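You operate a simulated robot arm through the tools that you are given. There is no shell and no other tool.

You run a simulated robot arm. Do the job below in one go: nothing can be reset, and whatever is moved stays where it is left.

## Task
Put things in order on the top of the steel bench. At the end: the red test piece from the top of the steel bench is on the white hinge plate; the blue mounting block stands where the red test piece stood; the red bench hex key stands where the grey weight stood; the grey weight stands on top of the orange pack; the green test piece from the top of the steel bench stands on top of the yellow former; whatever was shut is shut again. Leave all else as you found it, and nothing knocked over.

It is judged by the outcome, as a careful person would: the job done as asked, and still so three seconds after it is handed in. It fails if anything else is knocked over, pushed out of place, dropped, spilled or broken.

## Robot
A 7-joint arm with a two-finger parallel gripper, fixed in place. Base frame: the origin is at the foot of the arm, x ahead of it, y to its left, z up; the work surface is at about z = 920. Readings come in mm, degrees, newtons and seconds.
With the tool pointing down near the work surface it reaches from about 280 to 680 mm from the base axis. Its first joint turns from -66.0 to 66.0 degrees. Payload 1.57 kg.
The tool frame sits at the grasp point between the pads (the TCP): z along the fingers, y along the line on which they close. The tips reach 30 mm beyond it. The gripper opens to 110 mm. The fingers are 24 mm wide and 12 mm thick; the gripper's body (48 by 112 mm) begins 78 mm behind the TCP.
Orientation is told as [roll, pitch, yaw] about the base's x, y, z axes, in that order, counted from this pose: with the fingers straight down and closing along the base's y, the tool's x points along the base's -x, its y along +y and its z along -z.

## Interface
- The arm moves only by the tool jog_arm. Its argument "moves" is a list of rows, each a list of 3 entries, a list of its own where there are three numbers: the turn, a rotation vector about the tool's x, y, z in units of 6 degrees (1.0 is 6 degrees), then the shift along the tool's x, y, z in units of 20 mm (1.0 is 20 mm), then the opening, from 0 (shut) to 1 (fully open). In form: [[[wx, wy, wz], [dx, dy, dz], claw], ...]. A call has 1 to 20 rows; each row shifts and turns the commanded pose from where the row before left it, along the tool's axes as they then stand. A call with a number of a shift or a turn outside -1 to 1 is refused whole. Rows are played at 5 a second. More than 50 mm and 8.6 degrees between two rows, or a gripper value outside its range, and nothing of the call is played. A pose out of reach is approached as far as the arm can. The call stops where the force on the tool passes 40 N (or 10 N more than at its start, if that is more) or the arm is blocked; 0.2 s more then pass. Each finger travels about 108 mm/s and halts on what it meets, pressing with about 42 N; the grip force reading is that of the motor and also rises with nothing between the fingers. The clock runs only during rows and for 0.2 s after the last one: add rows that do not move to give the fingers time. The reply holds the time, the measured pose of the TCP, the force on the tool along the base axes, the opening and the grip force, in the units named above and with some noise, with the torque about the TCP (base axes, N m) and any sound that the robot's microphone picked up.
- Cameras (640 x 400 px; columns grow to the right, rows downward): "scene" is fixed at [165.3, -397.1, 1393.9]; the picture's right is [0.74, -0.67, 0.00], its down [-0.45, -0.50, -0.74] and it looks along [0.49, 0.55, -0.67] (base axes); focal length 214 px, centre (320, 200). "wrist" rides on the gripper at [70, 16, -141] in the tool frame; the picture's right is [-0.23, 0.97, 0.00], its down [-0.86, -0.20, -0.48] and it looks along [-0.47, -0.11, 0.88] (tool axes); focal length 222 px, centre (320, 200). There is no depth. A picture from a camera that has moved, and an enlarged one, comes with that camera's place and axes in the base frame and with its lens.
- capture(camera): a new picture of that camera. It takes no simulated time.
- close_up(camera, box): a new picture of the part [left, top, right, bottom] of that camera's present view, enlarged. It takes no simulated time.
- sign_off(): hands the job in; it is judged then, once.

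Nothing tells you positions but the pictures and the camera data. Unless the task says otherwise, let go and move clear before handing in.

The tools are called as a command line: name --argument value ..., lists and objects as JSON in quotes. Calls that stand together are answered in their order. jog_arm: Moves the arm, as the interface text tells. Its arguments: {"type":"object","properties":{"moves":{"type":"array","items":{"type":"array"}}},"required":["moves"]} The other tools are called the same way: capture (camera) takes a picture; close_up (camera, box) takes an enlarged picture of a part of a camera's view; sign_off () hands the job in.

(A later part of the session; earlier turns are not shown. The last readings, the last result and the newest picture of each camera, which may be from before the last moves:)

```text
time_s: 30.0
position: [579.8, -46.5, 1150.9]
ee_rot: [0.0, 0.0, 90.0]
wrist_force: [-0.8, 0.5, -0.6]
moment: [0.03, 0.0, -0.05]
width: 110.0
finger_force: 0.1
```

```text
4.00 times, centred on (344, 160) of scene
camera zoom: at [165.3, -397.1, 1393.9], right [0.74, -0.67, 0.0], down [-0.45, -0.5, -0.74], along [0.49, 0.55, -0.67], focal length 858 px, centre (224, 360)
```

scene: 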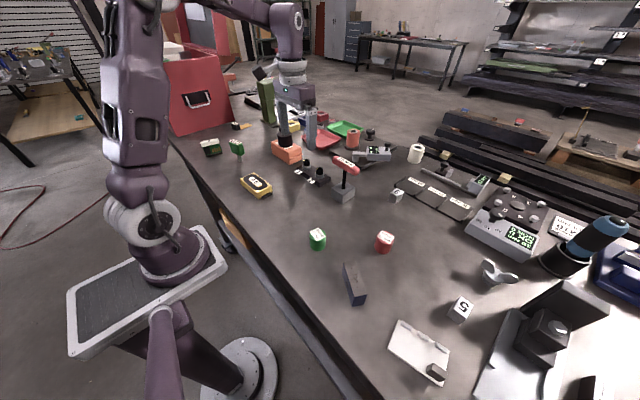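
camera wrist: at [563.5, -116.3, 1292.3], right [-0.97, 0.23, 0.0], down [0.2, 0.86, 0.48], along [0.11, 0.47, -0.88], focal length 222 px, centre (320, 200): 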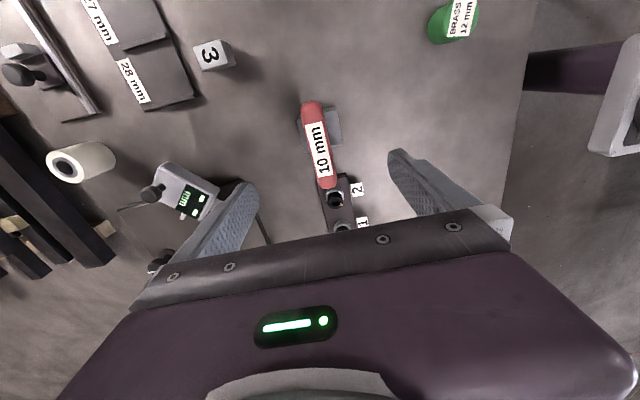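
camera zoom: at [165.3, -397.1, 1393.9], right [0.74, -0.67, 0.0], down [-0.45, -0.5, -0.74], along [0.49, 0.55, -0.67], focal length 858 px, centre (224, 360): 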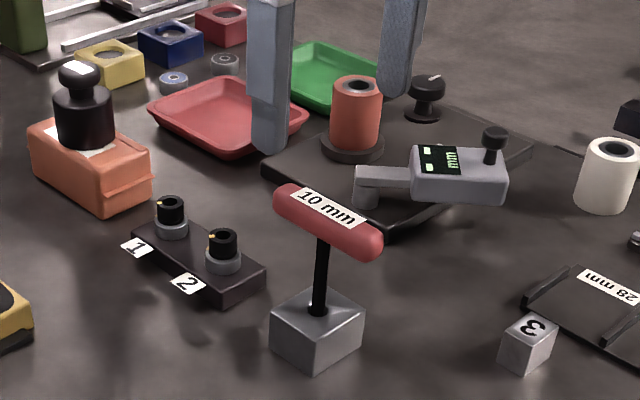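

The handle is about 23 mm thick, centred near (579, -51.5) with its axis at z ≈ 1046. I'll descend over it with the fingers on either side.

jog_arm --moves '[[[0, 0, 0], [0.045, 0.01, 0.9], 1], [[0, 0, 0], [0.045, 0.01, 0.9], 1], [[0, 0, 0], [0.045, 0.01, 0.9], 1], [[0, 0, 0], [0.045, 0.01, 0.9], 1], [[0, 0, 0], [0.045, 0, 0.8], 1], [[0, 0, 0], [0, 0, 0.8], 1], [[0, 0, 0], [0, 0, 0], 1]]'

capture --camera "wrist"

close_up --camera "scene" --box '[280, 110, 408, 210]'

```text
time_s: 31.6
position: [581.8, -51.3, 1049.3]
ee_rot: [-0.1, -0.1, 89.9]
wrist_force: [-0.8, 0.4, 0.3]
moment: [-0.02, 0.02, 0.01]
width: 110.0
finger_force: 0.0
```

```text
taken
camera wrist: at [564.6, -120.4, 1189.4], right [-0.97, 0.23, 0.0], down [0.2, 0.86, 0.48], along [0.11, 0.47, -0.88], focal length 222 px, centre (320, 200)
```

wrist: 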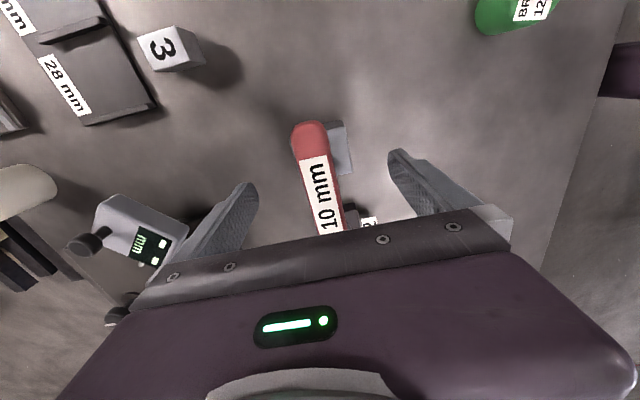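

```text
4.00 times, centred on (344, 160) of scene
camera zoom: at [165.3, -397.1, 1393.9], right [0.74, -0.67, 0.0], down [-0.45, -0.5, -0.74], along [0.49, 0.55, -0.67], focal length 858 px, centre (224, 360)
```

zoom: 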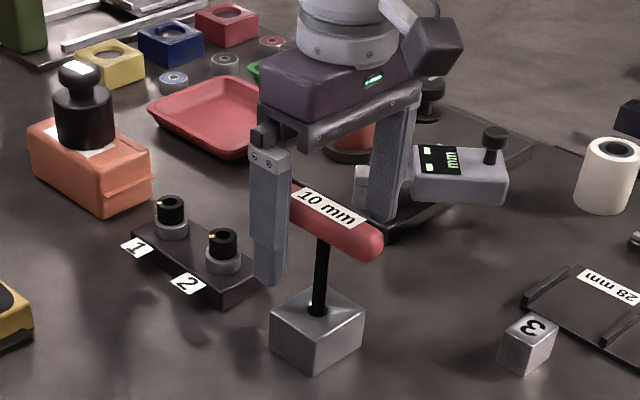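

Fingers straddle the handle. I'll nudge 2 mm and close.

jog_arm --moves '[[[0, 0, 0], [0, 0.12, 0.1], 1], [[0, 0, 0], [0, 0, 0], 0.5], [[0, 0, 0], [0, 0, 0], 0.3], [[0, 0, 0], [0, 0, 0], 0], [[0, 0, 0], [0, 0, 0], 0], [[0, 0, 0], [0, 0, 0], 0]]'

close_up --camera "wrist" --box '[240, 90, 400, 250]'

close_up --camera "scene" --box '[280, 110, 408, 210]'

```text
time_s: 33.0
position: [578.4, -51.3, 1047.2]
ee_rot: [0.0, 0.0, 89.9]
wrist_force: [0.2, 0.0, -0.8]
moment: [-0.02, -0.09, -0.03]
width: 23.5
finger_force: 36.3
```

```text
2.50 times, centred on (320, 170) of wrist
camera zoom: at [561.9, -120.2, 1187.8], right [-0.97, 0.23, 0.0], down [0.2, 0.86, 0.48], along [0.11, 0.47, -0.88], focal length 555 px, centre (320, 275)
```

zoom: 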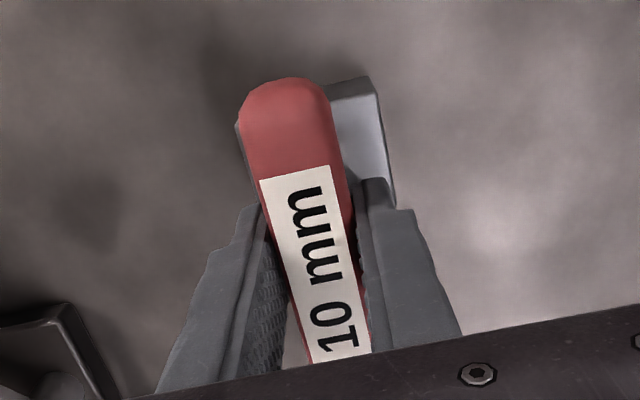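

```text
4.00 times, centred on (344, 160) of scene
camera zoom: at [165.3, -397.1, 1393.9], right [0.74, -0.67, 0.0], down [-0.45, -0.5, -0.74], along [0.49, 0.55, -0.67], focal length 858 px, centre (224, 360)
```

zoom: 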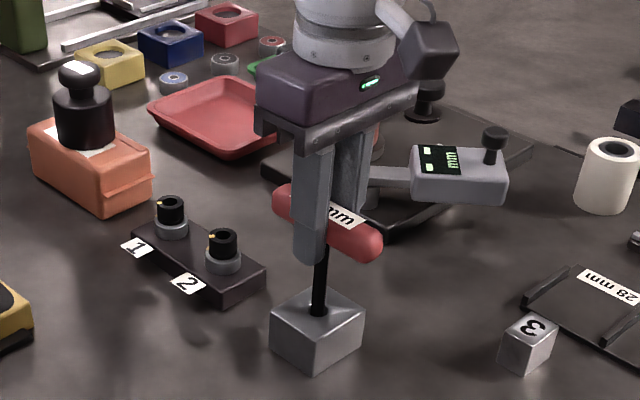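

Gripped at 23.5 mm. I'll lift just 12 mm to learn whether the block comes along with the key.

jog_arm --moves '[[[0, 0, 0], [0, 0, -0.2], 0], [[0, 0, 0], [0, 0, -0.2], 0], [[0, 0, 0], [0, 0, -0.2], 0], [[0, 0, 0], [0, 0, 0], 0]]'

close_up --camera "scene" --box '[280, 110, 408, 210]'

```text
time_s: 34.0
position: [579.5, -51.2, 1059.5]
ee_rot: [-0.1, 0.0, 89.9]
wrist_force: [0.3, -0.3, -1.2]
moment: [0.01, 0.01, -0.01]
width: 23.7
finger_force: 36.1
```

```text
4.00 times, centred on (344, 160) of scene
camera zoom: at [165.3, -397.1, 1393.9], right [0.74, -0.67, 0.0], down [-0.45, -0.5, -0.74], along [0.49, 0.55, -0.67], focal length 858 px, centre (224, 360)
```

zoom: 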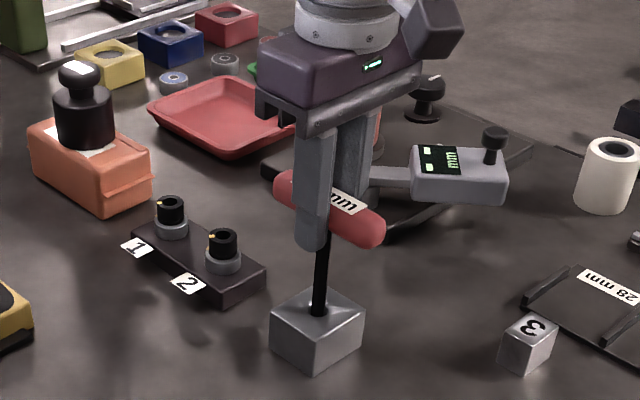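

The key slides out of its block: the block stayed down, so the block is its loose stand. The key can only stand in that block, so I'll set it back and then move block and key together by gripping the block.

jog_arm --moves '[[[0, 0, 0], [0, 0, 0.2], 0], [[0, 0, 0], [0, 0, 0.2], 0], [[0, 0, 0], [0, 0, 0.15], 0], [[0, 0, 0], [0, 0, 0], 0]]'

close_up --camera "scene" --box '[300, 130, 396, 210]'

close_up --camera "wrist" --box '[240, 90, 400, 250]'

```text
time_s: 35.0
position: [579.6, -51.3, 1048.2]
ee_rot: [0.1, 0.1, 89.9]
wrist_force: [0.4, -0.4, -1.3]
moment: [0.0, -0.02, 0.0]
width: 23.7
finger_force: 35.7
```

```text
5.00 times, centred on (348, 170) of scene
camera zoom: at [165.3, -397.1, 1393.9], right [0.74, -0.67, 0.0], down [-0.45, -0.5, -0.74], along [0.49, 0.55, -0.67], focal length 1072 px, centre (180, 350)
```

zoom: 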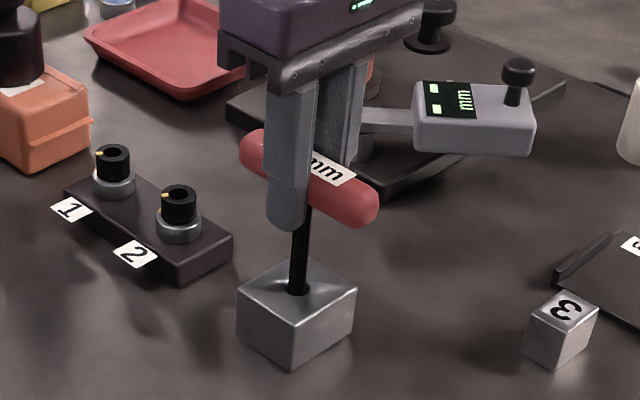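

```text
2.50 times, centred on (320, 170) of wrist
camera zoom: at [561.7, -120.4, 1188.4], right [-0.97, 0.23, 0.0], down [0.2, 0.86, 0.48], along [0.11, 0.47, -0.88], focal length 555 px, centre (320, 275)
```

zoom: 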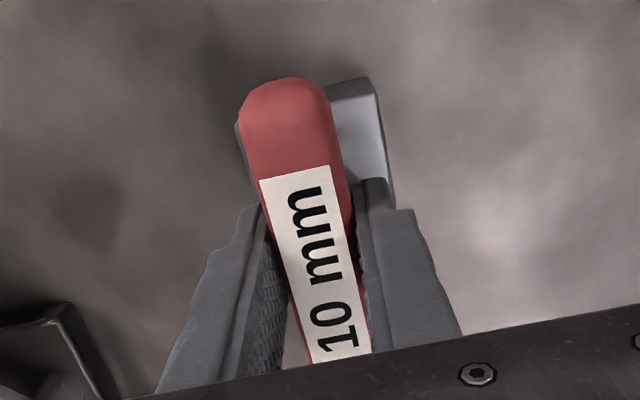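

I'll seat the key fully, release it and rise clear.

jog_arm --moves '[[[0, 0, 0], [0, 0, 0.05], 0], [[0, 0, 0], [0, 0, 0], 0.22], [[0, 0, 0], [0, 0, 0], 0.3], [[0, 0, 0], [0, 0, 0], 0.6], [[0, 0, 0], [0, 0, 0], 1], [[0, 0, 0], [0, 0, 0], 1]]'

close_up --camera "scene" --box '[300, 130, 396, 210]'

```text
time_s: 36.4
position: [577.4, -51.7, 1045.7]
ee_rot: [0.1, 0.0, 90.0]
wrist_force: [-0.2, -0.4, 0.5]
moment: [0.01, 0.03, 0.01]
width: 110.2
finger_force: 0.1
```

```text
5.00 times, centred on (348, 170) of scene
camera zoom: at [165.3, -397.1, 1393.9], right [0.74, -0.67, 0.0], down [-0.45, -0.5, -0.74], along [0.49, 0.55, -0.67], focal length 1072 px, centre (180, 350)
```

zoom: 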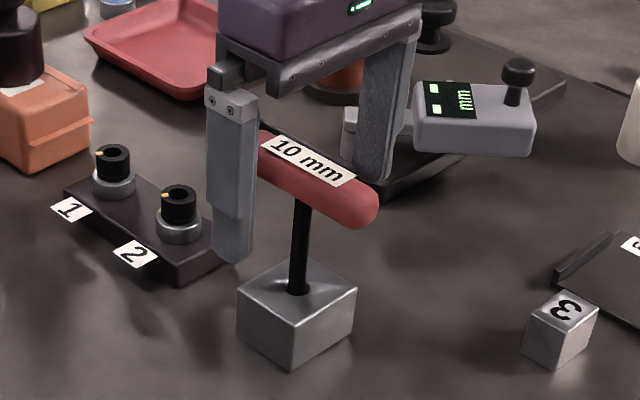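

The key stands seated again. Rising, backing off toward the base and turning the gripper back.

jog_arm --moves '[[[0, 0, 0], [0, 0, -0.8], 1], [[0, 0, 0], [0, 0, -1], 1], [[0, 0, 0], [0, 0, -1], 1], [[0, 0, 0], [0, 0, -1], 1], [[0, 0, 0], [0, 0, -1], 1], [[0, 0, 0], [0, 0, -0.5], 1], [[0, 0, 0], [0, 0.9, 0], 1], [[0, 0, 0], [0, 0.9, 0], 1], [[0, 0, 0], [0, 0.9, 0], 1], [[0, 0, 0], [0, 0.9, 0], 1], [[0, 0, 0], [0, 0.9, 0], 1], [[0, 0, 0], [0, 0.5, 0], 1], [[0, 0, 0], [0, 0, 0], 1]]'

jog_arm --moves '[[[0, 0, 1], [0, 0, 0], 1], [[0, 0, 1], [0, 0, 0], 1], [[0, 0, 1], [0, 0, 0], 1], [[0, 0, 1], [0, 0, 0], 1], [[0, 0, 1], [0, 0, 0], 1], [[0, 0, 1], [0, 0, 0], 1], [[0, 0, 1], [0, 0, 0], 1], [[0, 0, 1], [0, 0, 0], 1], [[0, 0, 1], [0, 0, 0], 1], [[0, 0, 1], [0, 0, 0], 1], [[0, 0, 1], [0, 0, 0], 1], [[0, 0, 1], [0, 0, 0], 1], [[0, 0, 1], [0, 0, 0], 1], [[0, 0, 1], [0, 0, 0], 1], [[0, 0, 1], [0, 0, 0], 1], [[0, 0, 0], [0, 0, 0], 1]]'

capture --camera "wrist"

close_up --camera "wrist" --box '[200, 110, 360, 250]'

```text
time_s: 39.2
position: [481.4, -50.2, 1153.7]
ee_rot: [0.0, 0.0, 90.0]
wrist_force: [-0.2, 0.2, -0.4]
moment: [-0.01, 0.0, -0.01]
width: 110.1
finger_force: 0.0
```

```text
time_s: 42.6
position: [477.4, -49.8, 1151.5]
ee_rot: [0.0, 0.0, -0.1]
wrist_force: [-0.2, -0.6, -0.1]
moment: [0.0, 0.01, 0.03]
width: 109.7
finger_force: 0.1
```

```text
taken
camera wrist: at [407.5, -33.4, 1292.9], right [0.23, 0.97, 0.0], down [0.85, -0.2, 0.48], along [0.47, -0.11, -0.88], focal length 222 px, centre (320, 200)
```

wrist: 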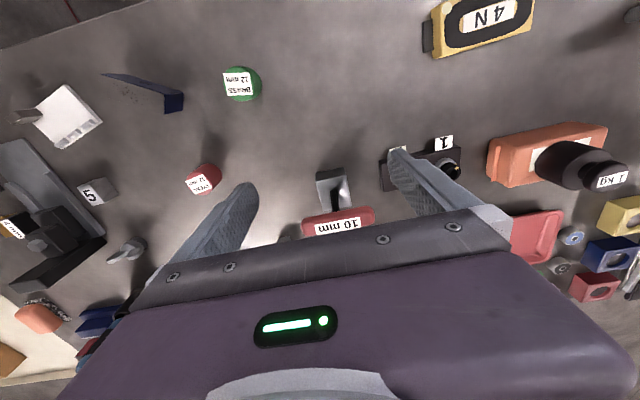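

```text
2.86 times, centred on (280, 180) of wrist
camera zoom: at [407.5, -33.4, 1292.9], right [0.23, 0.97, 0.0], down [0.85, -0.2, 0.48], along [0.47, -0.11, -0.88], focal length 635 px, centre (434, 257)
```

zoom: 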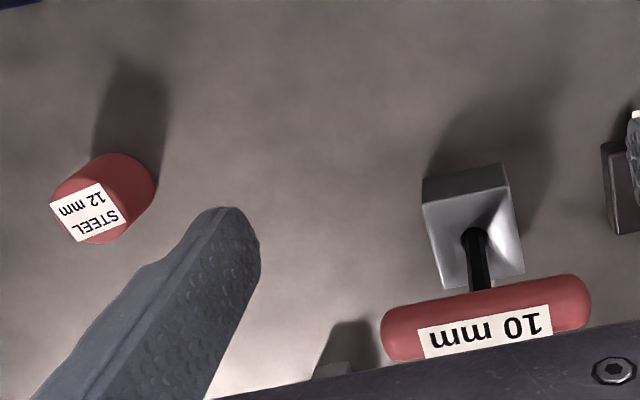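

The block measures about 58×50×40 mm, centred at (578.6, -50). I'll tilt the tool 40° so the fingers point forward and down; that lets the hand pass under and behind the T-handle.

jog_arm --moves '[[[0, -0.952, 0], [0, 0, 0], 1], [[0, -0.952, 0], [0, 0, 0], 1], [[0, -0.952, 0], [0, 0, 0], 1], [[0, -0.952, 0], [0, 0, 0], 1], [[0, -0.952, 0], [0, 0, 0], 1], [[0, -0.952, 0], [0, 0, 0], 1], [[0, -0.952, 0], [0, 0, 0], 1], [[0, 0, 0], [0, 0, 0], 1], [[0, 0, 0], [0, 0, 0], 1]]'

capture --camera "wrist"

capture --camera "scene"

```text
time_s: 44.6
position: [478.7, -51.9, 1152.7]
ee_rot: [0.0, -40.0, 0.1]
wrist_force: [0.0, -0.3, 0.1]
moment: [-0.03, 0.0, 0.02]
width: 110.1
finger_force: 0.0
```

```text
taken
camera wrist: at [333.0, -34.9, 1214.8], right [0.17, 0.97, 0.15], down [0.35, -0.2, 0.92], along [0.92, -0.11, -0.37], focal length 222 px, centre (320, 200)
```

wrist: 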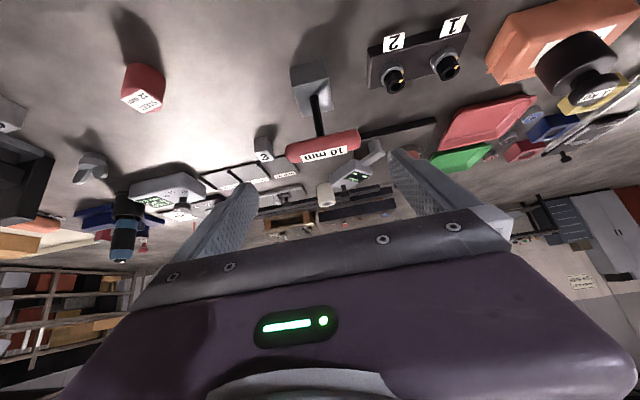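

```text
taken
```

scene: 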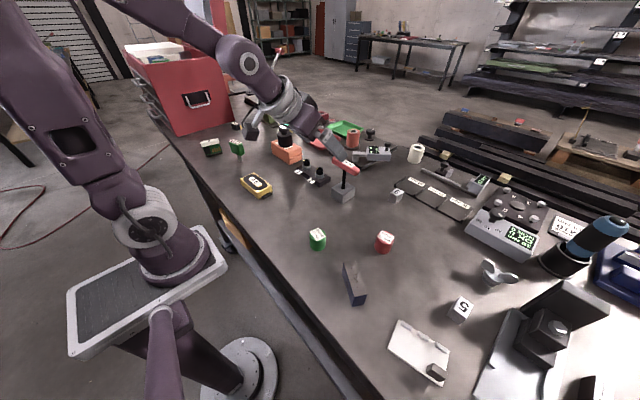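

The tilt works. Before gripping, I'll check that the arm can reach the weight's old spot in this tilted pose with nothing held.

jog_arm --moves '[[[0, 0, 0], [0.918, 0.178, 0.448], 1], [[0, 0, 0], [0.918, 0.178, 0.448], 1], [[0, 0, 0], [0.918, 0.178, 0.448], 1], [[0, 0, 0], [0.918, 0.178, 0.448], 1], [[0, 0, 0], [0.918, 0.178, 0.448], 1], [[0, 0, 0], [0.918, 0.178, 0.448], 1], [[0, 0, 0], [0.918, 0.178, 0.448], 1], [[0, 0, 0], [0.918, 0.178, 0.448], 1], [[0, 0, 0], [0.918, 0.178, 0.448], 1], [[0, 0, 0], [0, 0, 0], 1], [[0, 0, 0], [0, 0, 0], 1]]'

capture --camera "scene"

```text
time_s: 47.0
position: [434.1, -27.3, 1027.5]
ee_rot: [0.0, -39.9, 0.0]
wrist_force: [0.0, 0.1, 0.5]
moment: [0.02, 0.03, -0.02]
width: 110.1
finger_force: 0.1
out of reach, approached as far as the arm can: row 7, 8, 9
```

```text
taken
```

scene: 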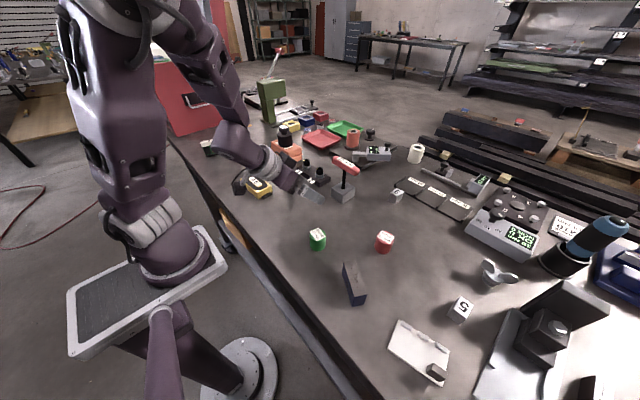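

40° is too steep that close in. Clearance under the handle still works at 30°, so I'll reduce the tilt and test the spot again.

jog_arm --moves '[[[0, 0.834, 0], [0, 0, 0], 1], [[0, 0.834, 0], [0, 0, 0], 1], [[0, 0, 0], [0.63, 0.09, 0.17], 1], [[0, 0, 0], [0.63, 0.09, 0.17], 1], [[0, 0, 0], [0.63, 0.09, 0.17], 1], [[0, 0, 0], [0.63, 0.09, 0.17], 1], [[0, 0, 0], [0, 0, 0], 1]]'

```text
time_s: 48.6
position: [403.6, -22.3, 992.9]
ee_rot: [0.0, -30.0, -0.1]
wrist_force: [-1.1, -0.3, 0.1]
moment: [-0.02, -0.02, 0.0]
width: 109.8
finger_force: 0.1
out of reach, approached as far as the arm can: row 6
```

jog_arm --moves '[[[0, 0, 0], [0.17, 0, 0.29], 1], [[0, 0, 0], [0.17, 0, 0.29], 1], [[0, 0, 0], [0.17, 0, 0.29], 1], [[0, 0, 0], [0.17, 0, 0.29], 1], [[0, 0, 0], [0.17, 0.05, -0.1], 1], [[0, 0, 0], [0.17, 0.05, -0.1], 1], [[0, 0, 0], [0, 0, 0], 1]]'

capture --camera "scene"

```text
time_s: 50.2
position: [406.4, -17.1, 979.7]
ee_rot: [-0.2, -29.9, 0.7]
wrist_force: [-0.6, 0.2, -0.6]
moment: [-0.03, 0.0, 0.01]
width: 110.0
finger_force: 0.1
out of reach, approached as far as the arm can: row 2, 3, 4, 5, 6
```

```text
taken
```

scene: 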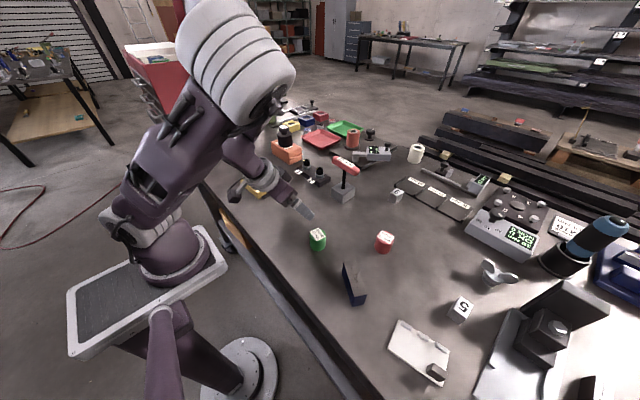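

At 30° the spot is just out of range too. I'll test 20°, gripping a little further back on the block, which still leaves about 12 mm clearance under the handle.

jog_arm --moves '[[[0, 0.834, 0], [0, 0, -0.5], 1], [[0, 0.834, 0], [0, 0, -0.5], 1], [[0, 0, 0], [0.15, -0.05, 0], 1], [[0, 0, 0], [0.15, -0.05, 0], 1], [[0, 0, 0], [0.15, 0, 0], 1], [[0, 0, 0], [0.15, 0, 0], 1], [[0, 0, 0], [0, 0, 0], 1]]'

```text
time_s: 51.8
position: [385.9, -19.0, 995.1]
ee_rot: [0.1, -20.0, 0.0]
wrist_force: [0.7, -0.1, -1.0]
moment: [0.0, -0.01, -0.01]
width: 110.0
finger_force: 0.1
```

jog_arm --moves '[[[0, 0, 0], [0.128, 0, 0.45], 1], [[0, 0, 0], [0.128, 0, 0.45], 1], [[0, 0, 0], [0.128, 0, 0.45], 1], [[0, 0, 0], [0.128, 0, 0.45], 1], [[0, 0, 0], [0, 0, 0], 1]]'

capture --camera "scene"

```text
time_s: 53.0
position: [390.2, -16.9, 955.4]
ee_rot: [-0.1, -19.9, 0.1]
wrist_force: [0.5, -1.3, 0.3]
moment: [-0.01, -0.04, 0.0]
width: 110.0
finger_force: 0.0
```

```text
taken
```

scene: 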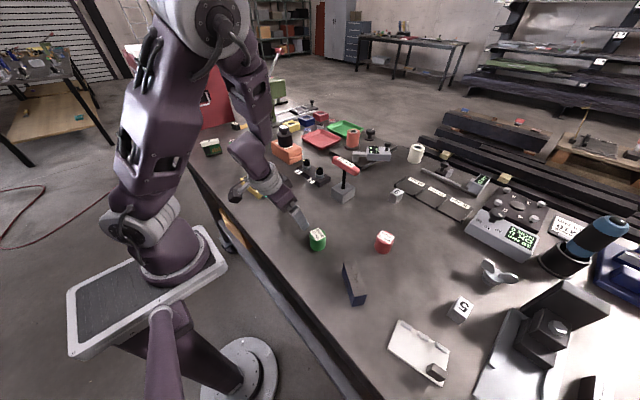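

The old weight spot is reachable at 20° tilt. I'll rise and go to the pre-approach pose behind the hex key block.

jog_arm --moves '[[[0, 0, 0], [-0.352, 0, -0.968], 1], [[0, 0, 0], [-0.352, 0, -0.968], 1], [[0, 0, 0], [-0.352, 0, -0.968], 1], [[0, 0, 0], [-0.352, 0, -0.968], 1], [[0, 0, 0], [-0.352, 0, -0.968], 1], [[0, 0, 0], [-0.893, -0.236, 0.325], 1], [[0, 0, 0], [-0.893, -0.236, 0.325], 1], [[0, 0, 0], [-0.893, -0.236, 0.325], 1], [[0, 0, 0], [-0.893, -0.236, 0.325], 1], [[0, 0, 0], [-0.893, -0.236, 0.325], 1], [[0, 0, 0], [-0.893, -0.236, 0.325], 1], [[0, 0, 0], [-0.893, -0.236, 0.325], 1], [[0, 0, 0], [0, 0, 0], 1], [[0, 0, 0], [0, 0, 0], 1]]'

capture --camera "wrist"

close_up --camera "scene" --box '[240, 90, 400, 210]'

```text
time_s: 56.0
position: [534.6, -27.3, 1049.1]
ee_rot: [0.0, -20.0, 0.1]
wrist_force: [-0.2, -0.4, -0.1]
moment: [0.01, 0.01, -0.01]
width: 110.0
finger_force: 0.0
out of reach, approached as far as the arm can: row 4, 5
```

```text
taken
camera wrist: at [420.8, -11.5, 1157.2], right [0.21, 0.97, 0.08], down [0.64, -0.2, 0.74], along [0.74, -0.11, -0.67], focal length 222 px, centre (320, 200)
```

wrist: 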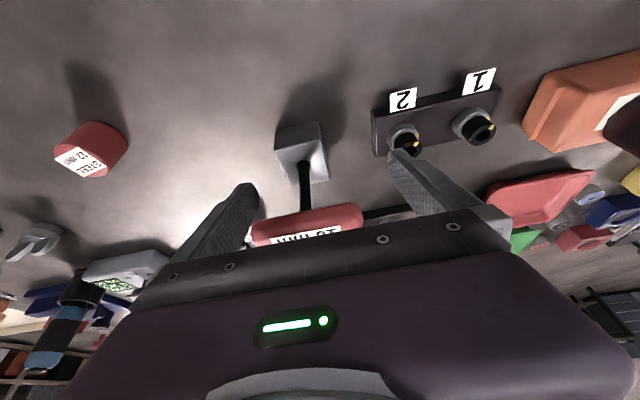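

```text
3.33 times, centred on (320, 150) of scene
camera zoom: at [165.3, -397.1, 1393.9], right [0.74, -0.67, 0.0], down [-0.45, -0.5, -0.74], along [0.49, 0.55, -0.67], focal length 715 px, centre (320, 367)
```

zoom: 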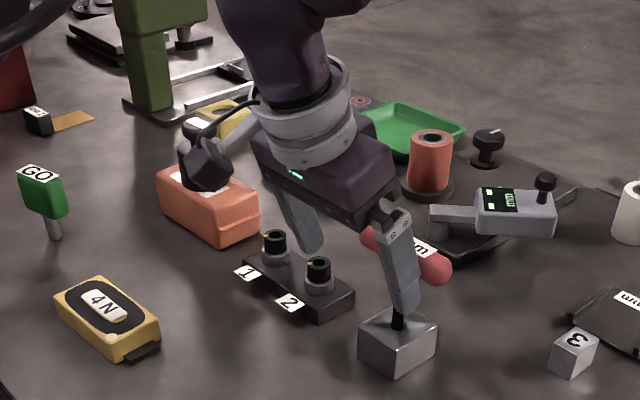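

Clipped on the way up, so I'm at y = -27 rather than -50. I'll correct y and x before going in.

jog_arm --moves '[[[0, 0, 0], [0.4, 0, -0.2], 1], [[0, 0, 0], [0, -0.55, 0], 1], [[0, 0, 0], [0, -0.55, 0], 1], [[0, 0, 0], [0, 0, 0], 1], [[0, 0, 0], [0, 0, 0], 1]]'

capture --camera "wrist"

close_up --camera "scene" --box '[280, 110, 408, 210]'

```text
time_s: 57.2
position: [527.0, -49.5, 1050.2]
ee_rot: [-0.1, -20.1, 0.0]
wrist_force: [0.2, 0.0, -0.2]
moment: [-0.01, 0.0, -0.03]
width: 109.7
finger_force: 0.1
```

```text
taken
camera wrist: at [412.2, -33.8, 1158.9], right [0.21, 0.97, 0.08], down [0.64, -0.2, 0.74], along [0.74, -0.11, -0.67], focal length 222 px, centre (320, 200)
```

wrist: 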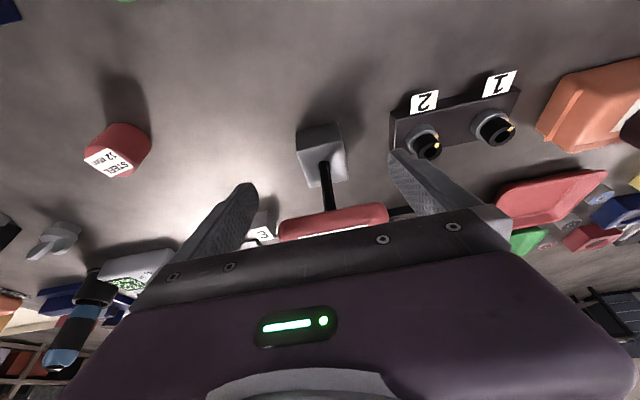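

```text
4.00 times, centred on (344, 160) of scene
camera zoom: at [165.3, -397.1, 1393.9], right [0.74, -0.67, 0.0], down [-0.45, -0.5, -0.74], along [0.49, 0.55, -0.67], focal length 858 px, centre (224, 360)
```

zoom: 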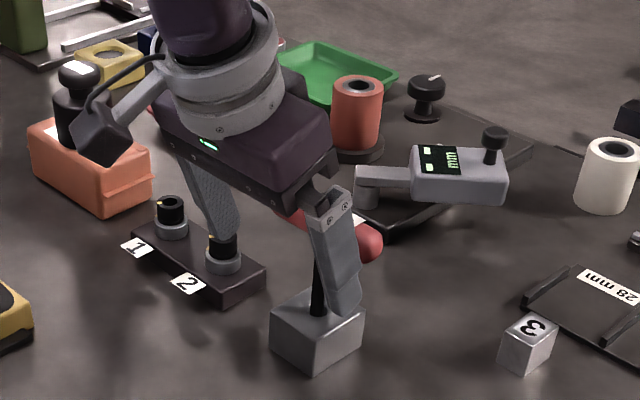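

Aligned on the approach line. Advancing along the tool axis most of the way, then checking.

jog_arm --moves '[[[0, 0, 0], [0, 0, 0.7], 1], [[0, 0, 0], [0, 0, 0.7], 1], [[0, 0, 0], [0, 0, 0.7], 1], [[0, 0, 0], [0, 0, 0.7], 1], [[0, 0, 0], [0, 0, 0.7], 1], [[0, 0, 0], [0, 0, 0.5], 1], [[0, 0, 0], [0, 0, 0], 1]]'

capture --camera "wrist"

close_up --camera "scene" --box '[280, 120, 408, 220]'

```text
time_s: 58.8
position: [554.2, -50.6, 975.5]
ee_rot: [0.0, -20.0, 0.1]
wrist_force: [0.2, 0.1, 0.5]
moment: [0.02, 0.0, 0.02]
width: 110.1
finger_force: 0.1
```

```text
taken
camera wrist: at [439.4, -34.2, 1083.0], right [0.21, 0.97, 0.08], down [0.64, -0.2, 0.74], along [0.74, -0.11, -0.67], focal length 222 px, centre (320, 200)
```

wrist: 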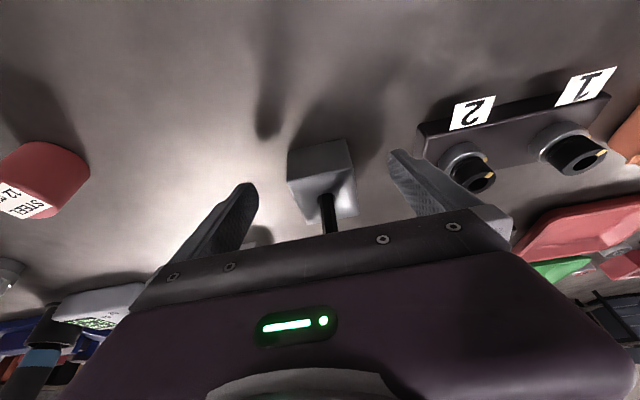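

```text
4.00 times, centred on (344, 170) of scene
camera zoom: at [165.3, -397.1, 1393.9], right [0.74, -0.67, 0.0], down [-0.45, -0.5, -0.74], along [0.49, 0.55, -0.67], focal length 858 px, centre (224, 320)
```

zoom: 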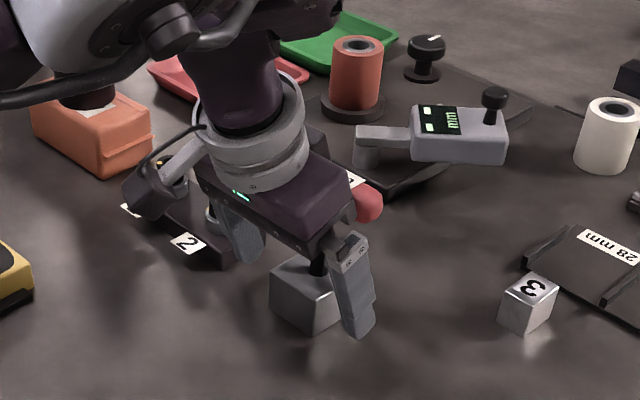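

Clear of handle so far. Last 20 mm in, then close on the block.

jog_arm --moves '[[[0, 0, 0], [0, 0, 0.4], 1], [[0, 0, 0], [0, 0, 0.4], 1], [[0, 0, 0], [0, 0, 0.24], 1], [[0, 0, 0], [0, 0, 0], 1]]'

capture --camera "wrist"

close_up --camera "scene" --box '[300, 130, 396, 210]'

```text
time_s: 59.5
position: [562.5, -52.4, 962.4]
ee_rot: [-0.1, -20.9, 0.1]
wrist_force: [-2.0, -2.3, 18.9]
moment: [-0.1, -0.25, -0.04]
width: 110.1
finger_force: 0.0
stopped in row 3: the force on the tool passed its limit at 50 N (the readings are from after the stop); the commanded pose is now the measured one
```

```text
taken
camera wrist: at [446.3, -33.9, 1070.1], right [0.21, 0.97, 0.08], down [0.63, -0.2, 0.75], along [0.75, -0.11, -0.65], focal length 222 px, centre (320, 200)
```

wrist: 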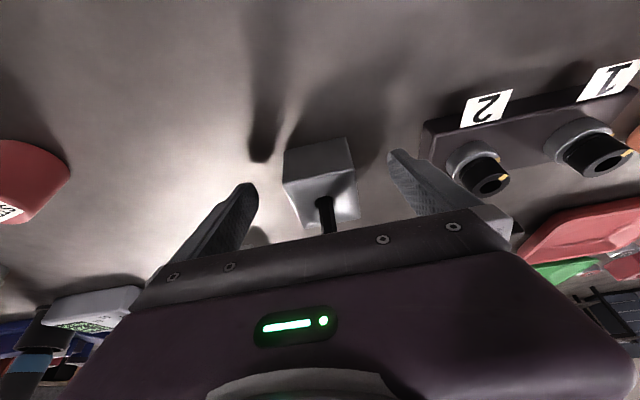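

```text
5.00 times, centred on (348, 170) of scene
camera zoom: at [164.9, -397.1, 1394.0], right [0.74, -0.67, 0.0], down [-0.45, -0.5, -0.74], along [0.49, 0.55, -0.67], focal length 1072 px, centre (180, 350)
```

zoom: 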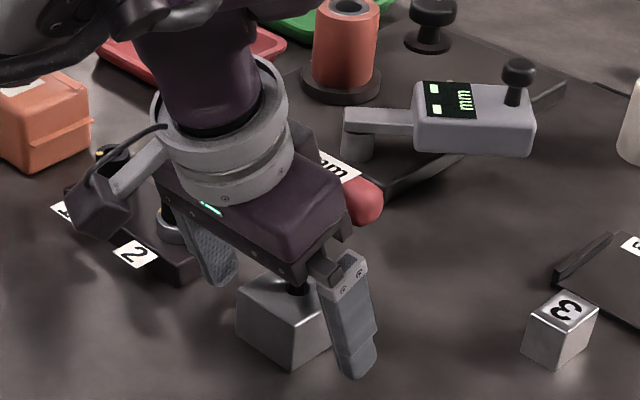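

Something touched at z = 962, sooner than expected. I'll back off 6 mm and look closely at where the contact was.

jog_arm --moves '[[[0, 0, 0], [0, 0, -0.3], 1], [[0, 0, 0], [0, 0, 0], 1]]'

close_up --camera "scene" --box '[325, 150, 375, 190]'

close_up --camera "scene" --box '[320, 175, 370, 215]'

close_up --camera "wrist" --box '[220, 110, 440, 260]'

```text
time_s: 60.1
position: [560.6, -51.6, 968.6]
ee_rot: [0.1, -20.6, 0.1]
wrist_force: [0.7, -0.5, -1.2]
moment: [-0.02, 0.01, -0.01]
width: 109.9
finger_force: 0.0
```

```text
10.00 times, centred on (350, 170) of scene
camera zoom: at [165.3, -397.1, 1393.9], right [0.74, -0.67, 0.0], down [-0.45, -0.5, -0.74], along [0.49, 0.55, -0.67], focal length 2145 px, centre (20, 500)
```

zoom: 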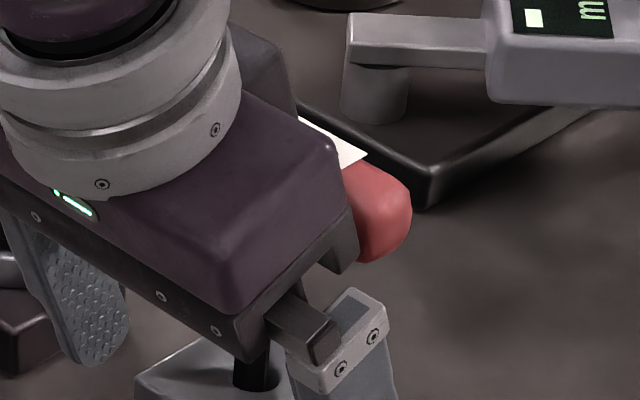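

```text
10.00 times, centred on (345, 195) of scene
camera zoom: at [165.3, -397.1, 1393.9], right [0.74, -0.67, 0.0], down [-0.45, -0.5, -0.74], along [0.49, 0.55, -0.67], focal length 2145 px, centre (70, 250)
```

zoom: 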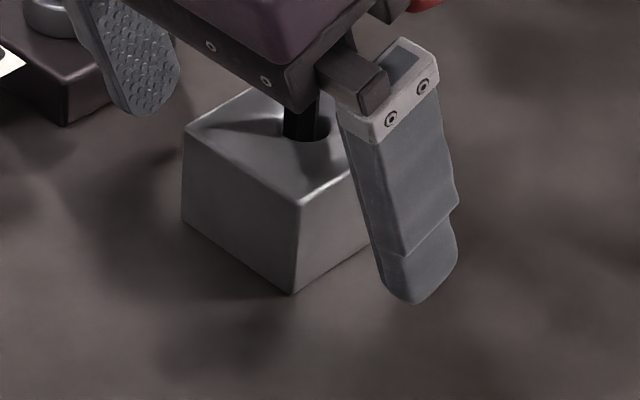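

```text
2.67 times, centred on (330, 185) of wrist
camera zoom: at [443.7, -33.8, 1075.6], right [0.21, 0.97, 0.08], down [0.63, -0.2, 0.75], along [0.75, -0.11, -0.66], focal length 592 px, centre (293, 240)
```

zoom: 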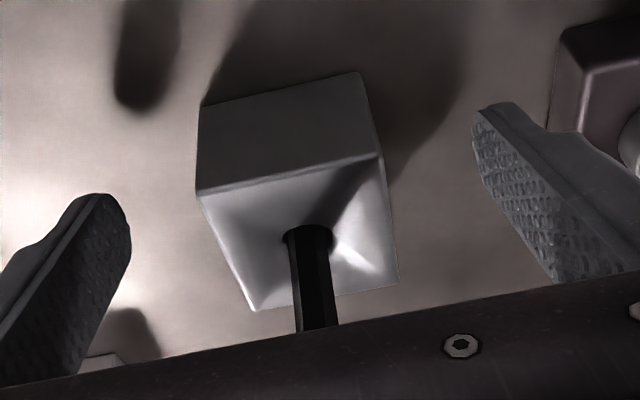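

The palm met the back of the handle, so the hand is a bit bulkier than I allowed. From here the fingers still overlap the top 22 mm of the block, which is enough; I'll centre y and close.

jog_arm --moves '[[[0, 0.08, 0], [0, 0.07, 0.05], 1], [[0, 0, 0], [0, 0, 0], 0.7], [[0, 0, 0], [0, 0, 0], 0.5], [[0, 0, 0], [0, 0, 0], 0], [[0, 0, 0], [0, 0, 0], 0], [[0, 0, 0], [0, 0, 0], 0]]'

close_up --camera "scene" --box '[320, 165, 370, 205]'

close_up --camera "wrist" --box '[220, 110, 440, 260]'

```text
time_s: 61.5
position: [560.2, -50.6, 967.6]
ee_rot: [-0.1, -20.2, -0.1]
wrist_force: [2.6, -12.1, 0.0]
moment: [-0.57, 0.03, -0.03]
width: 51.9
finger_force: 44.5
```

```text
10.00 times, centred on (345, 185) of scene
camera zoom: at [165.3, -397.4, 1393.8], right [0.74, -0.67, 0.0], down [-0.45, -0.5, -0.74], along [0.49, 0.55, -0.67], focal length 2145 px, centre (70, 350)
```

zoom: 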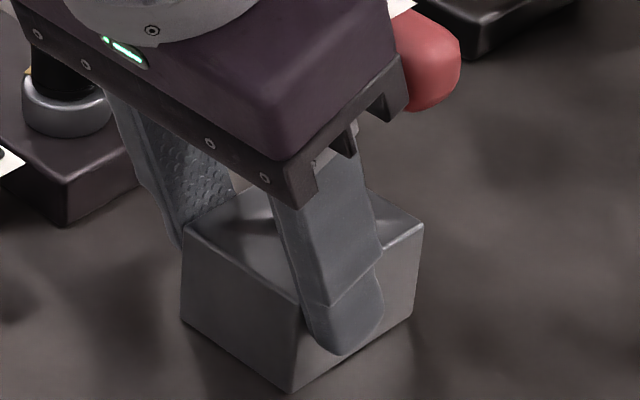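

```text
2.67 times, centred on (330, 185) of wrist
camera zoom: at [445.1, -32.5, 1075.6], right [0.21, 0.97, 0.08], down [0.64, -0.2, 0.74], along [0.74, -0.11, -0.66], focal length 592 px, centre (293, 240)
```

zoom: 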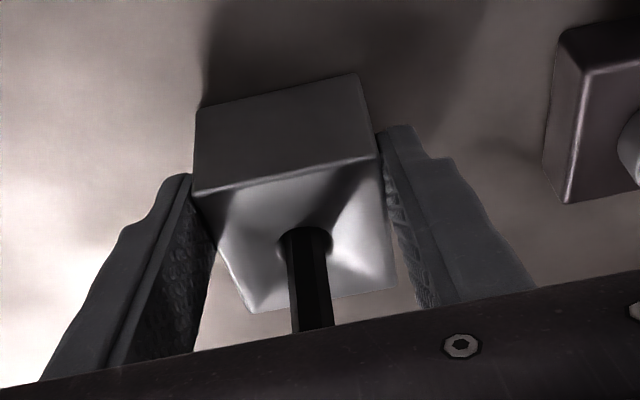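

Gripped at 52 mm, with a 12 N sideways push, so I'm about a millimetre off-centre. I'll relieve that, then lift a few mm.

jog_arm --moves '[[[0, 0, 0], [0, -0.04, 0], 0], [[0, 0, 0], [0, 0, 0], 0]]'

```text
time_s: 62.1
position: [559.7, -49.9, 967.0]
ee_rot: [0.1, -20.3, 0.0]
wrist_force: [8.6, -9.4, 5.3]
moment: [-1.15, 0.31, -0.61]
width: 51.9
finger_force: 44.7
```

jog_arm --moves '[[[0, 0, 0], [-0.034, 0, -0.094], 0], [[0, 0, 0], [-0.034, 0, -0.094], 0], [[0, 0, 0], [0, 0, 0], 0]]'

close_up --camera "scene" --box '[320, 165, 370, 205]'

close_up --camera "wrist" --box '[220, 110, 440, 260]'

```text
time_s: 62.7
position: [559.9, -49.6, 967.4]
ee_rot: [-0.1, -20.0, 0.0]
wrist_force: [12.2, 0.6, -14.4]
moment: [0.4, -0.44, 0.0]
width: 51.7
finger_force: 45.1
stopped in row 3: the force on the tool passed its limit at 46 N (the readings are from after the stop); the commanded pose is now the measured one
```

```text
10.00 times, centred on (345, 185) of scene
camera zoom: at [165.8, -397.1, 1393.8], right [0.74, -0.67, 0.0], down [-0.45, -0.5, -0.74], along [0.49, 0.55, -0.67], focal length 2145 px, centre (70, 350)
```

zoom: 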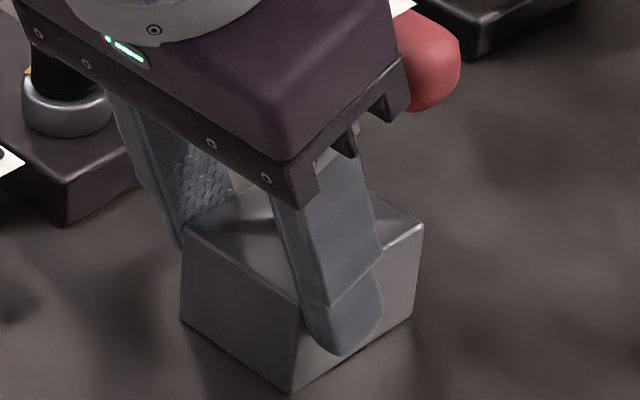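

```text
2.67 times, centred on (330, 185) of wrist
camera zoom: at [445.5, -32.9, 1076.2], right [0.21, 0.97, 0.08], down [0.64, -0.2, 0.74], along [0.74, -0.11, -0.67], focal length 592 px, centre (293, 240)
```

zoom: 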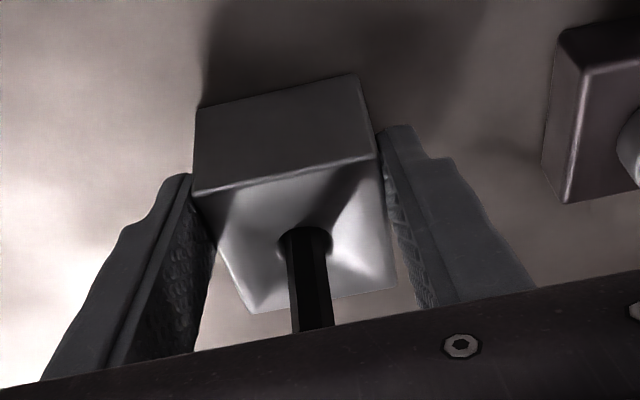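

The block will not lift (46 N with no motion), so it is fixed to the bench and only the key moves. I'll let go of the block, and inspect the key and the spot where the weight stood.

jog_arm --moves '[[[0, 0, 0], [0, 0, 0], 0.55], [[0, 0, 0], [0, 0, 0], 0.8], [[0, 0, 0], [0, 0, 0], 1], [[0, 0, 0], [0, 0, 0], 1]]'

close_up --camera "scene" --box '[265, 185, 329, 225]'

close_up --camera "scene" --box '[320, 165, 370, 205]'

```text
time_s: 63.7
position: [558.7, -49.7, 968.6]
ee_rot: [0.1, -19.9, 0.0]
wrist_force: [-1.3, -0.1, 0.8]
moment: [0.01, 0.03, -0.01]
width: 110.0
finger_force: 0.0
```

```text
10.00 times, centred on (297, 205) of scene
camera zoom: at [165.3, -397.1, 1393.9], right [0.74, -0.67, 0.0], down [-0.45, -0.5, -0.74], along [0.49, 0.55, -0.67], focal length 2145 px, centre (550, 150)
```

zoom: 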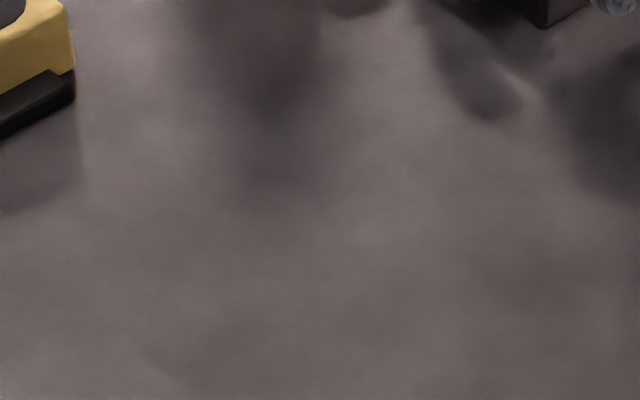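

```text
10.00 times, centred on (345, 185) of scene
camera zoom: at [165.3, -397.1, 1393.9], right [0.74, -0.67, 0.0], down [-0.45, -0.5, -0.74], along [0.49, 0.55, -0.67], focal length 2145 px, centre (70, 350)
```

zoom: 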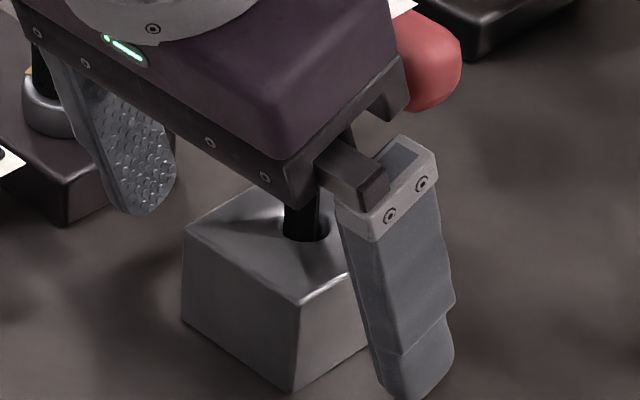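

The spot is plain bench. I'll back out along the approach line and survey for any other red hex key before deciding how to move this one.

jog_arm --moves '[[[0, 0, 0], [0, 0, -0.6], 1], [[0, 0, 0], [0, 0, -0.8], 1], [[0, 0, 0], [0, 0, -0.8], 1], [[0, 0, 0], [0, 0, -0.8], 1], [[0, 0, 0], [0, 0, -0.8], 1], [[0, 0, 0], [0.3, 0, -0.8], 1], [[0, 0, 0], [0.3, 0, -0.8], 1], [[0, 0.834, 0], [0, 0, -0.6], 1], [[0, 0.834, 0], [0, 0, -0.6], 1], [[0, 0.834, 0], [0, 0, -0.6], 1], [[0, 0.834, 0], [0, 0, -0.6], 1], [[0, 0, 0], [0, 0, 0], 1]]'

close_up --camera "scene" --box '[230, 30, 390, 130]'

close_up --camera "scene" --box '[480, 190, 640, 290]'

close_up --camera "scene" --box '[480, 290, 640, 400]'

close_up --camera "scene" --box '[0, 20, 160, 120]'

close_up --camera "scene" --box '[310, 20, 470, 120]'

close_up --camera "scene" --box '[480, 0, 640, 160]'

```text
time_s: 66.3
position: [501.6, -49.6, 1113.5]
ee_rot: [0.1, 0.1, -0.1]
wrist_force: [-0.1, -0.7, -0.8]
moment: [0.0, -0.03, 0.0]
width: 109.9
finger_force: 0.1
```

```text
4.00 times, centred on (310, 80) of scene
camera zoom: at [165.3, -397.1, 1393.9], right [0.74, -0.67, 0.0], down [-0.45, -0.5, -0.74], along [0.49, 0.55, -0.67], focal length 858 px, centre (360, 680)
```

zoom: 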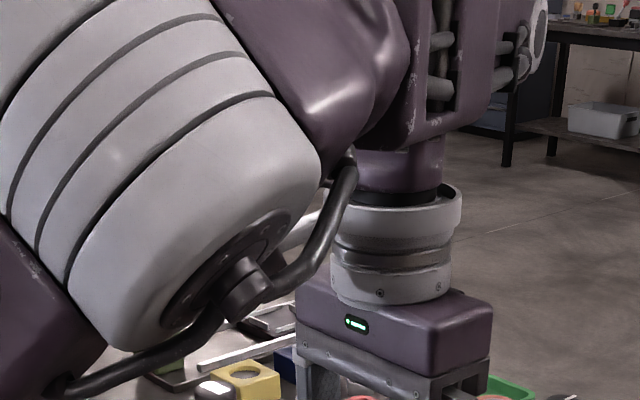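

```text
4.00 times, centred on (560, 240) of scene
camera zoom: at [165.3, -397.1, 1393.9], right [0.74, -0.67, 0.0], down [-0.45, -0.5, -0.74], along [0.49, 0.55, -0.67], focal length 858 px, centre (-640, 40)
```

zoom: 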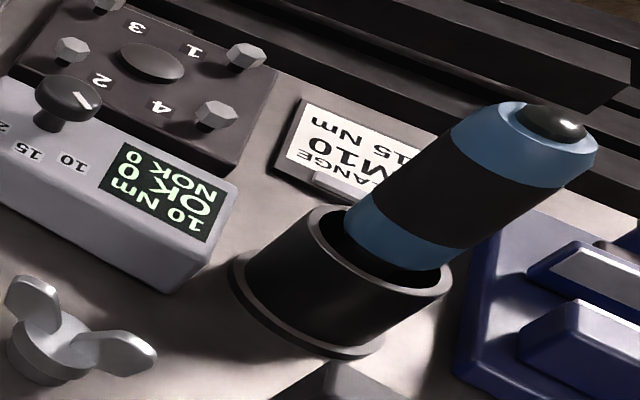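

```text
3.64 times, centred on (560, 345) of scene
camera zoom: at [165.3, -397.1, 1393.9], right [0.74, -0.67, 0.0], down [-0.45, -0.5, -0.74], along [0.49, 0.55, -0.67], focal length 780 px, centre (-553, -327)
```

zoom: 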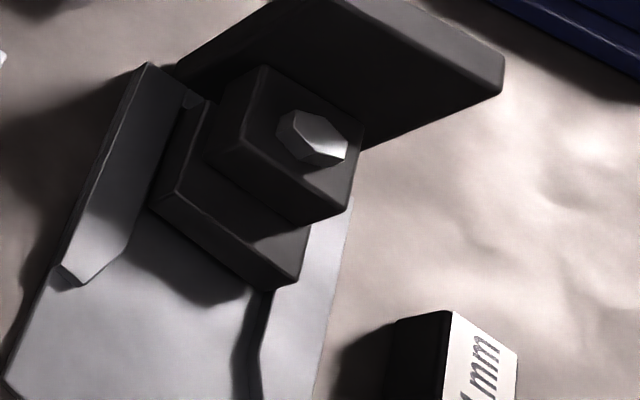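

```text
4.00 times, centred on (80, 70) of scene
camera zoom: at [165.3, -397.1, 1393.9], right [0.74, -0.67, 0.0], down [-0.45, -0.5, -0.74], along [0.49, 0.55, -0.67], focal length 858 px, centre (1280, 720)
```

zoom: 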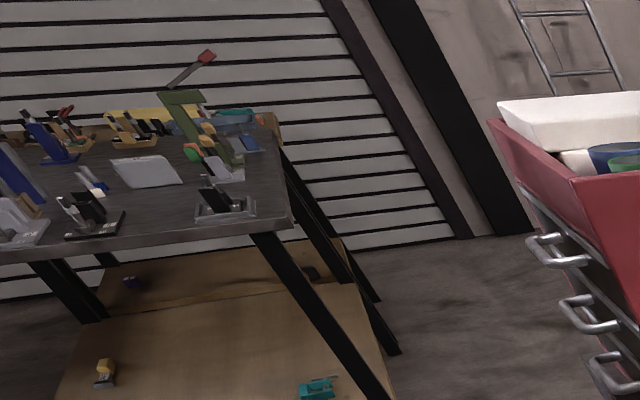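

```text
4.00 times, centred on (390, 70) of scene
camera zoom: at [165.3, -397.1, 1393.9], right [0.74, -0.67, 0.0], down [-0.45, -0.5, -0.74], along [0.49, 0.55, -0.67], focal length 858 px, centre (40, 720)
```

zoom: 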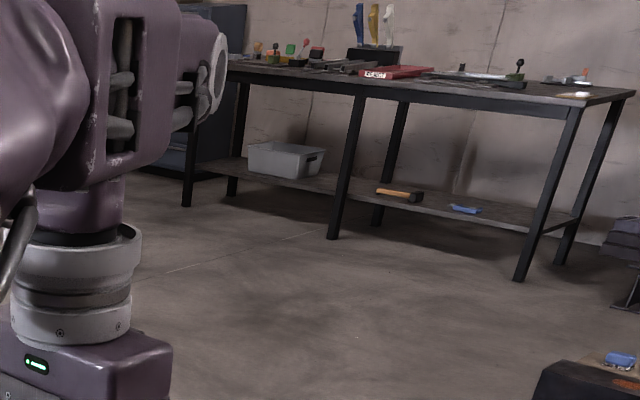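

```text
2.50 times, centred on (560, 80) of scene
camera zoom: at [165.3, -397.1, 1393.9], right [0.74, -0.67, 0.0], down [-0.45, -0.5, -0.74], along [0.49, 0.55, -0.67], focal length 536 px, centre (-280, 500)
```

zoom: 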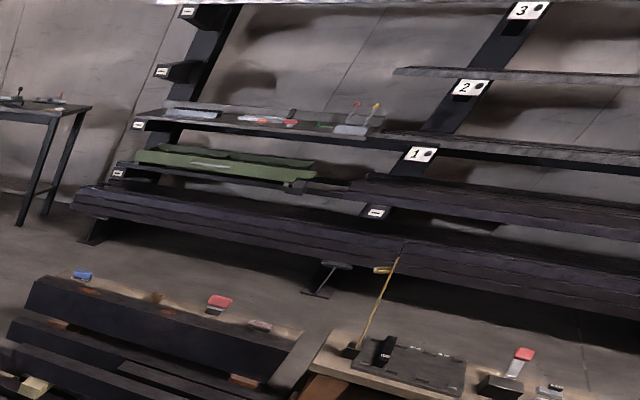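

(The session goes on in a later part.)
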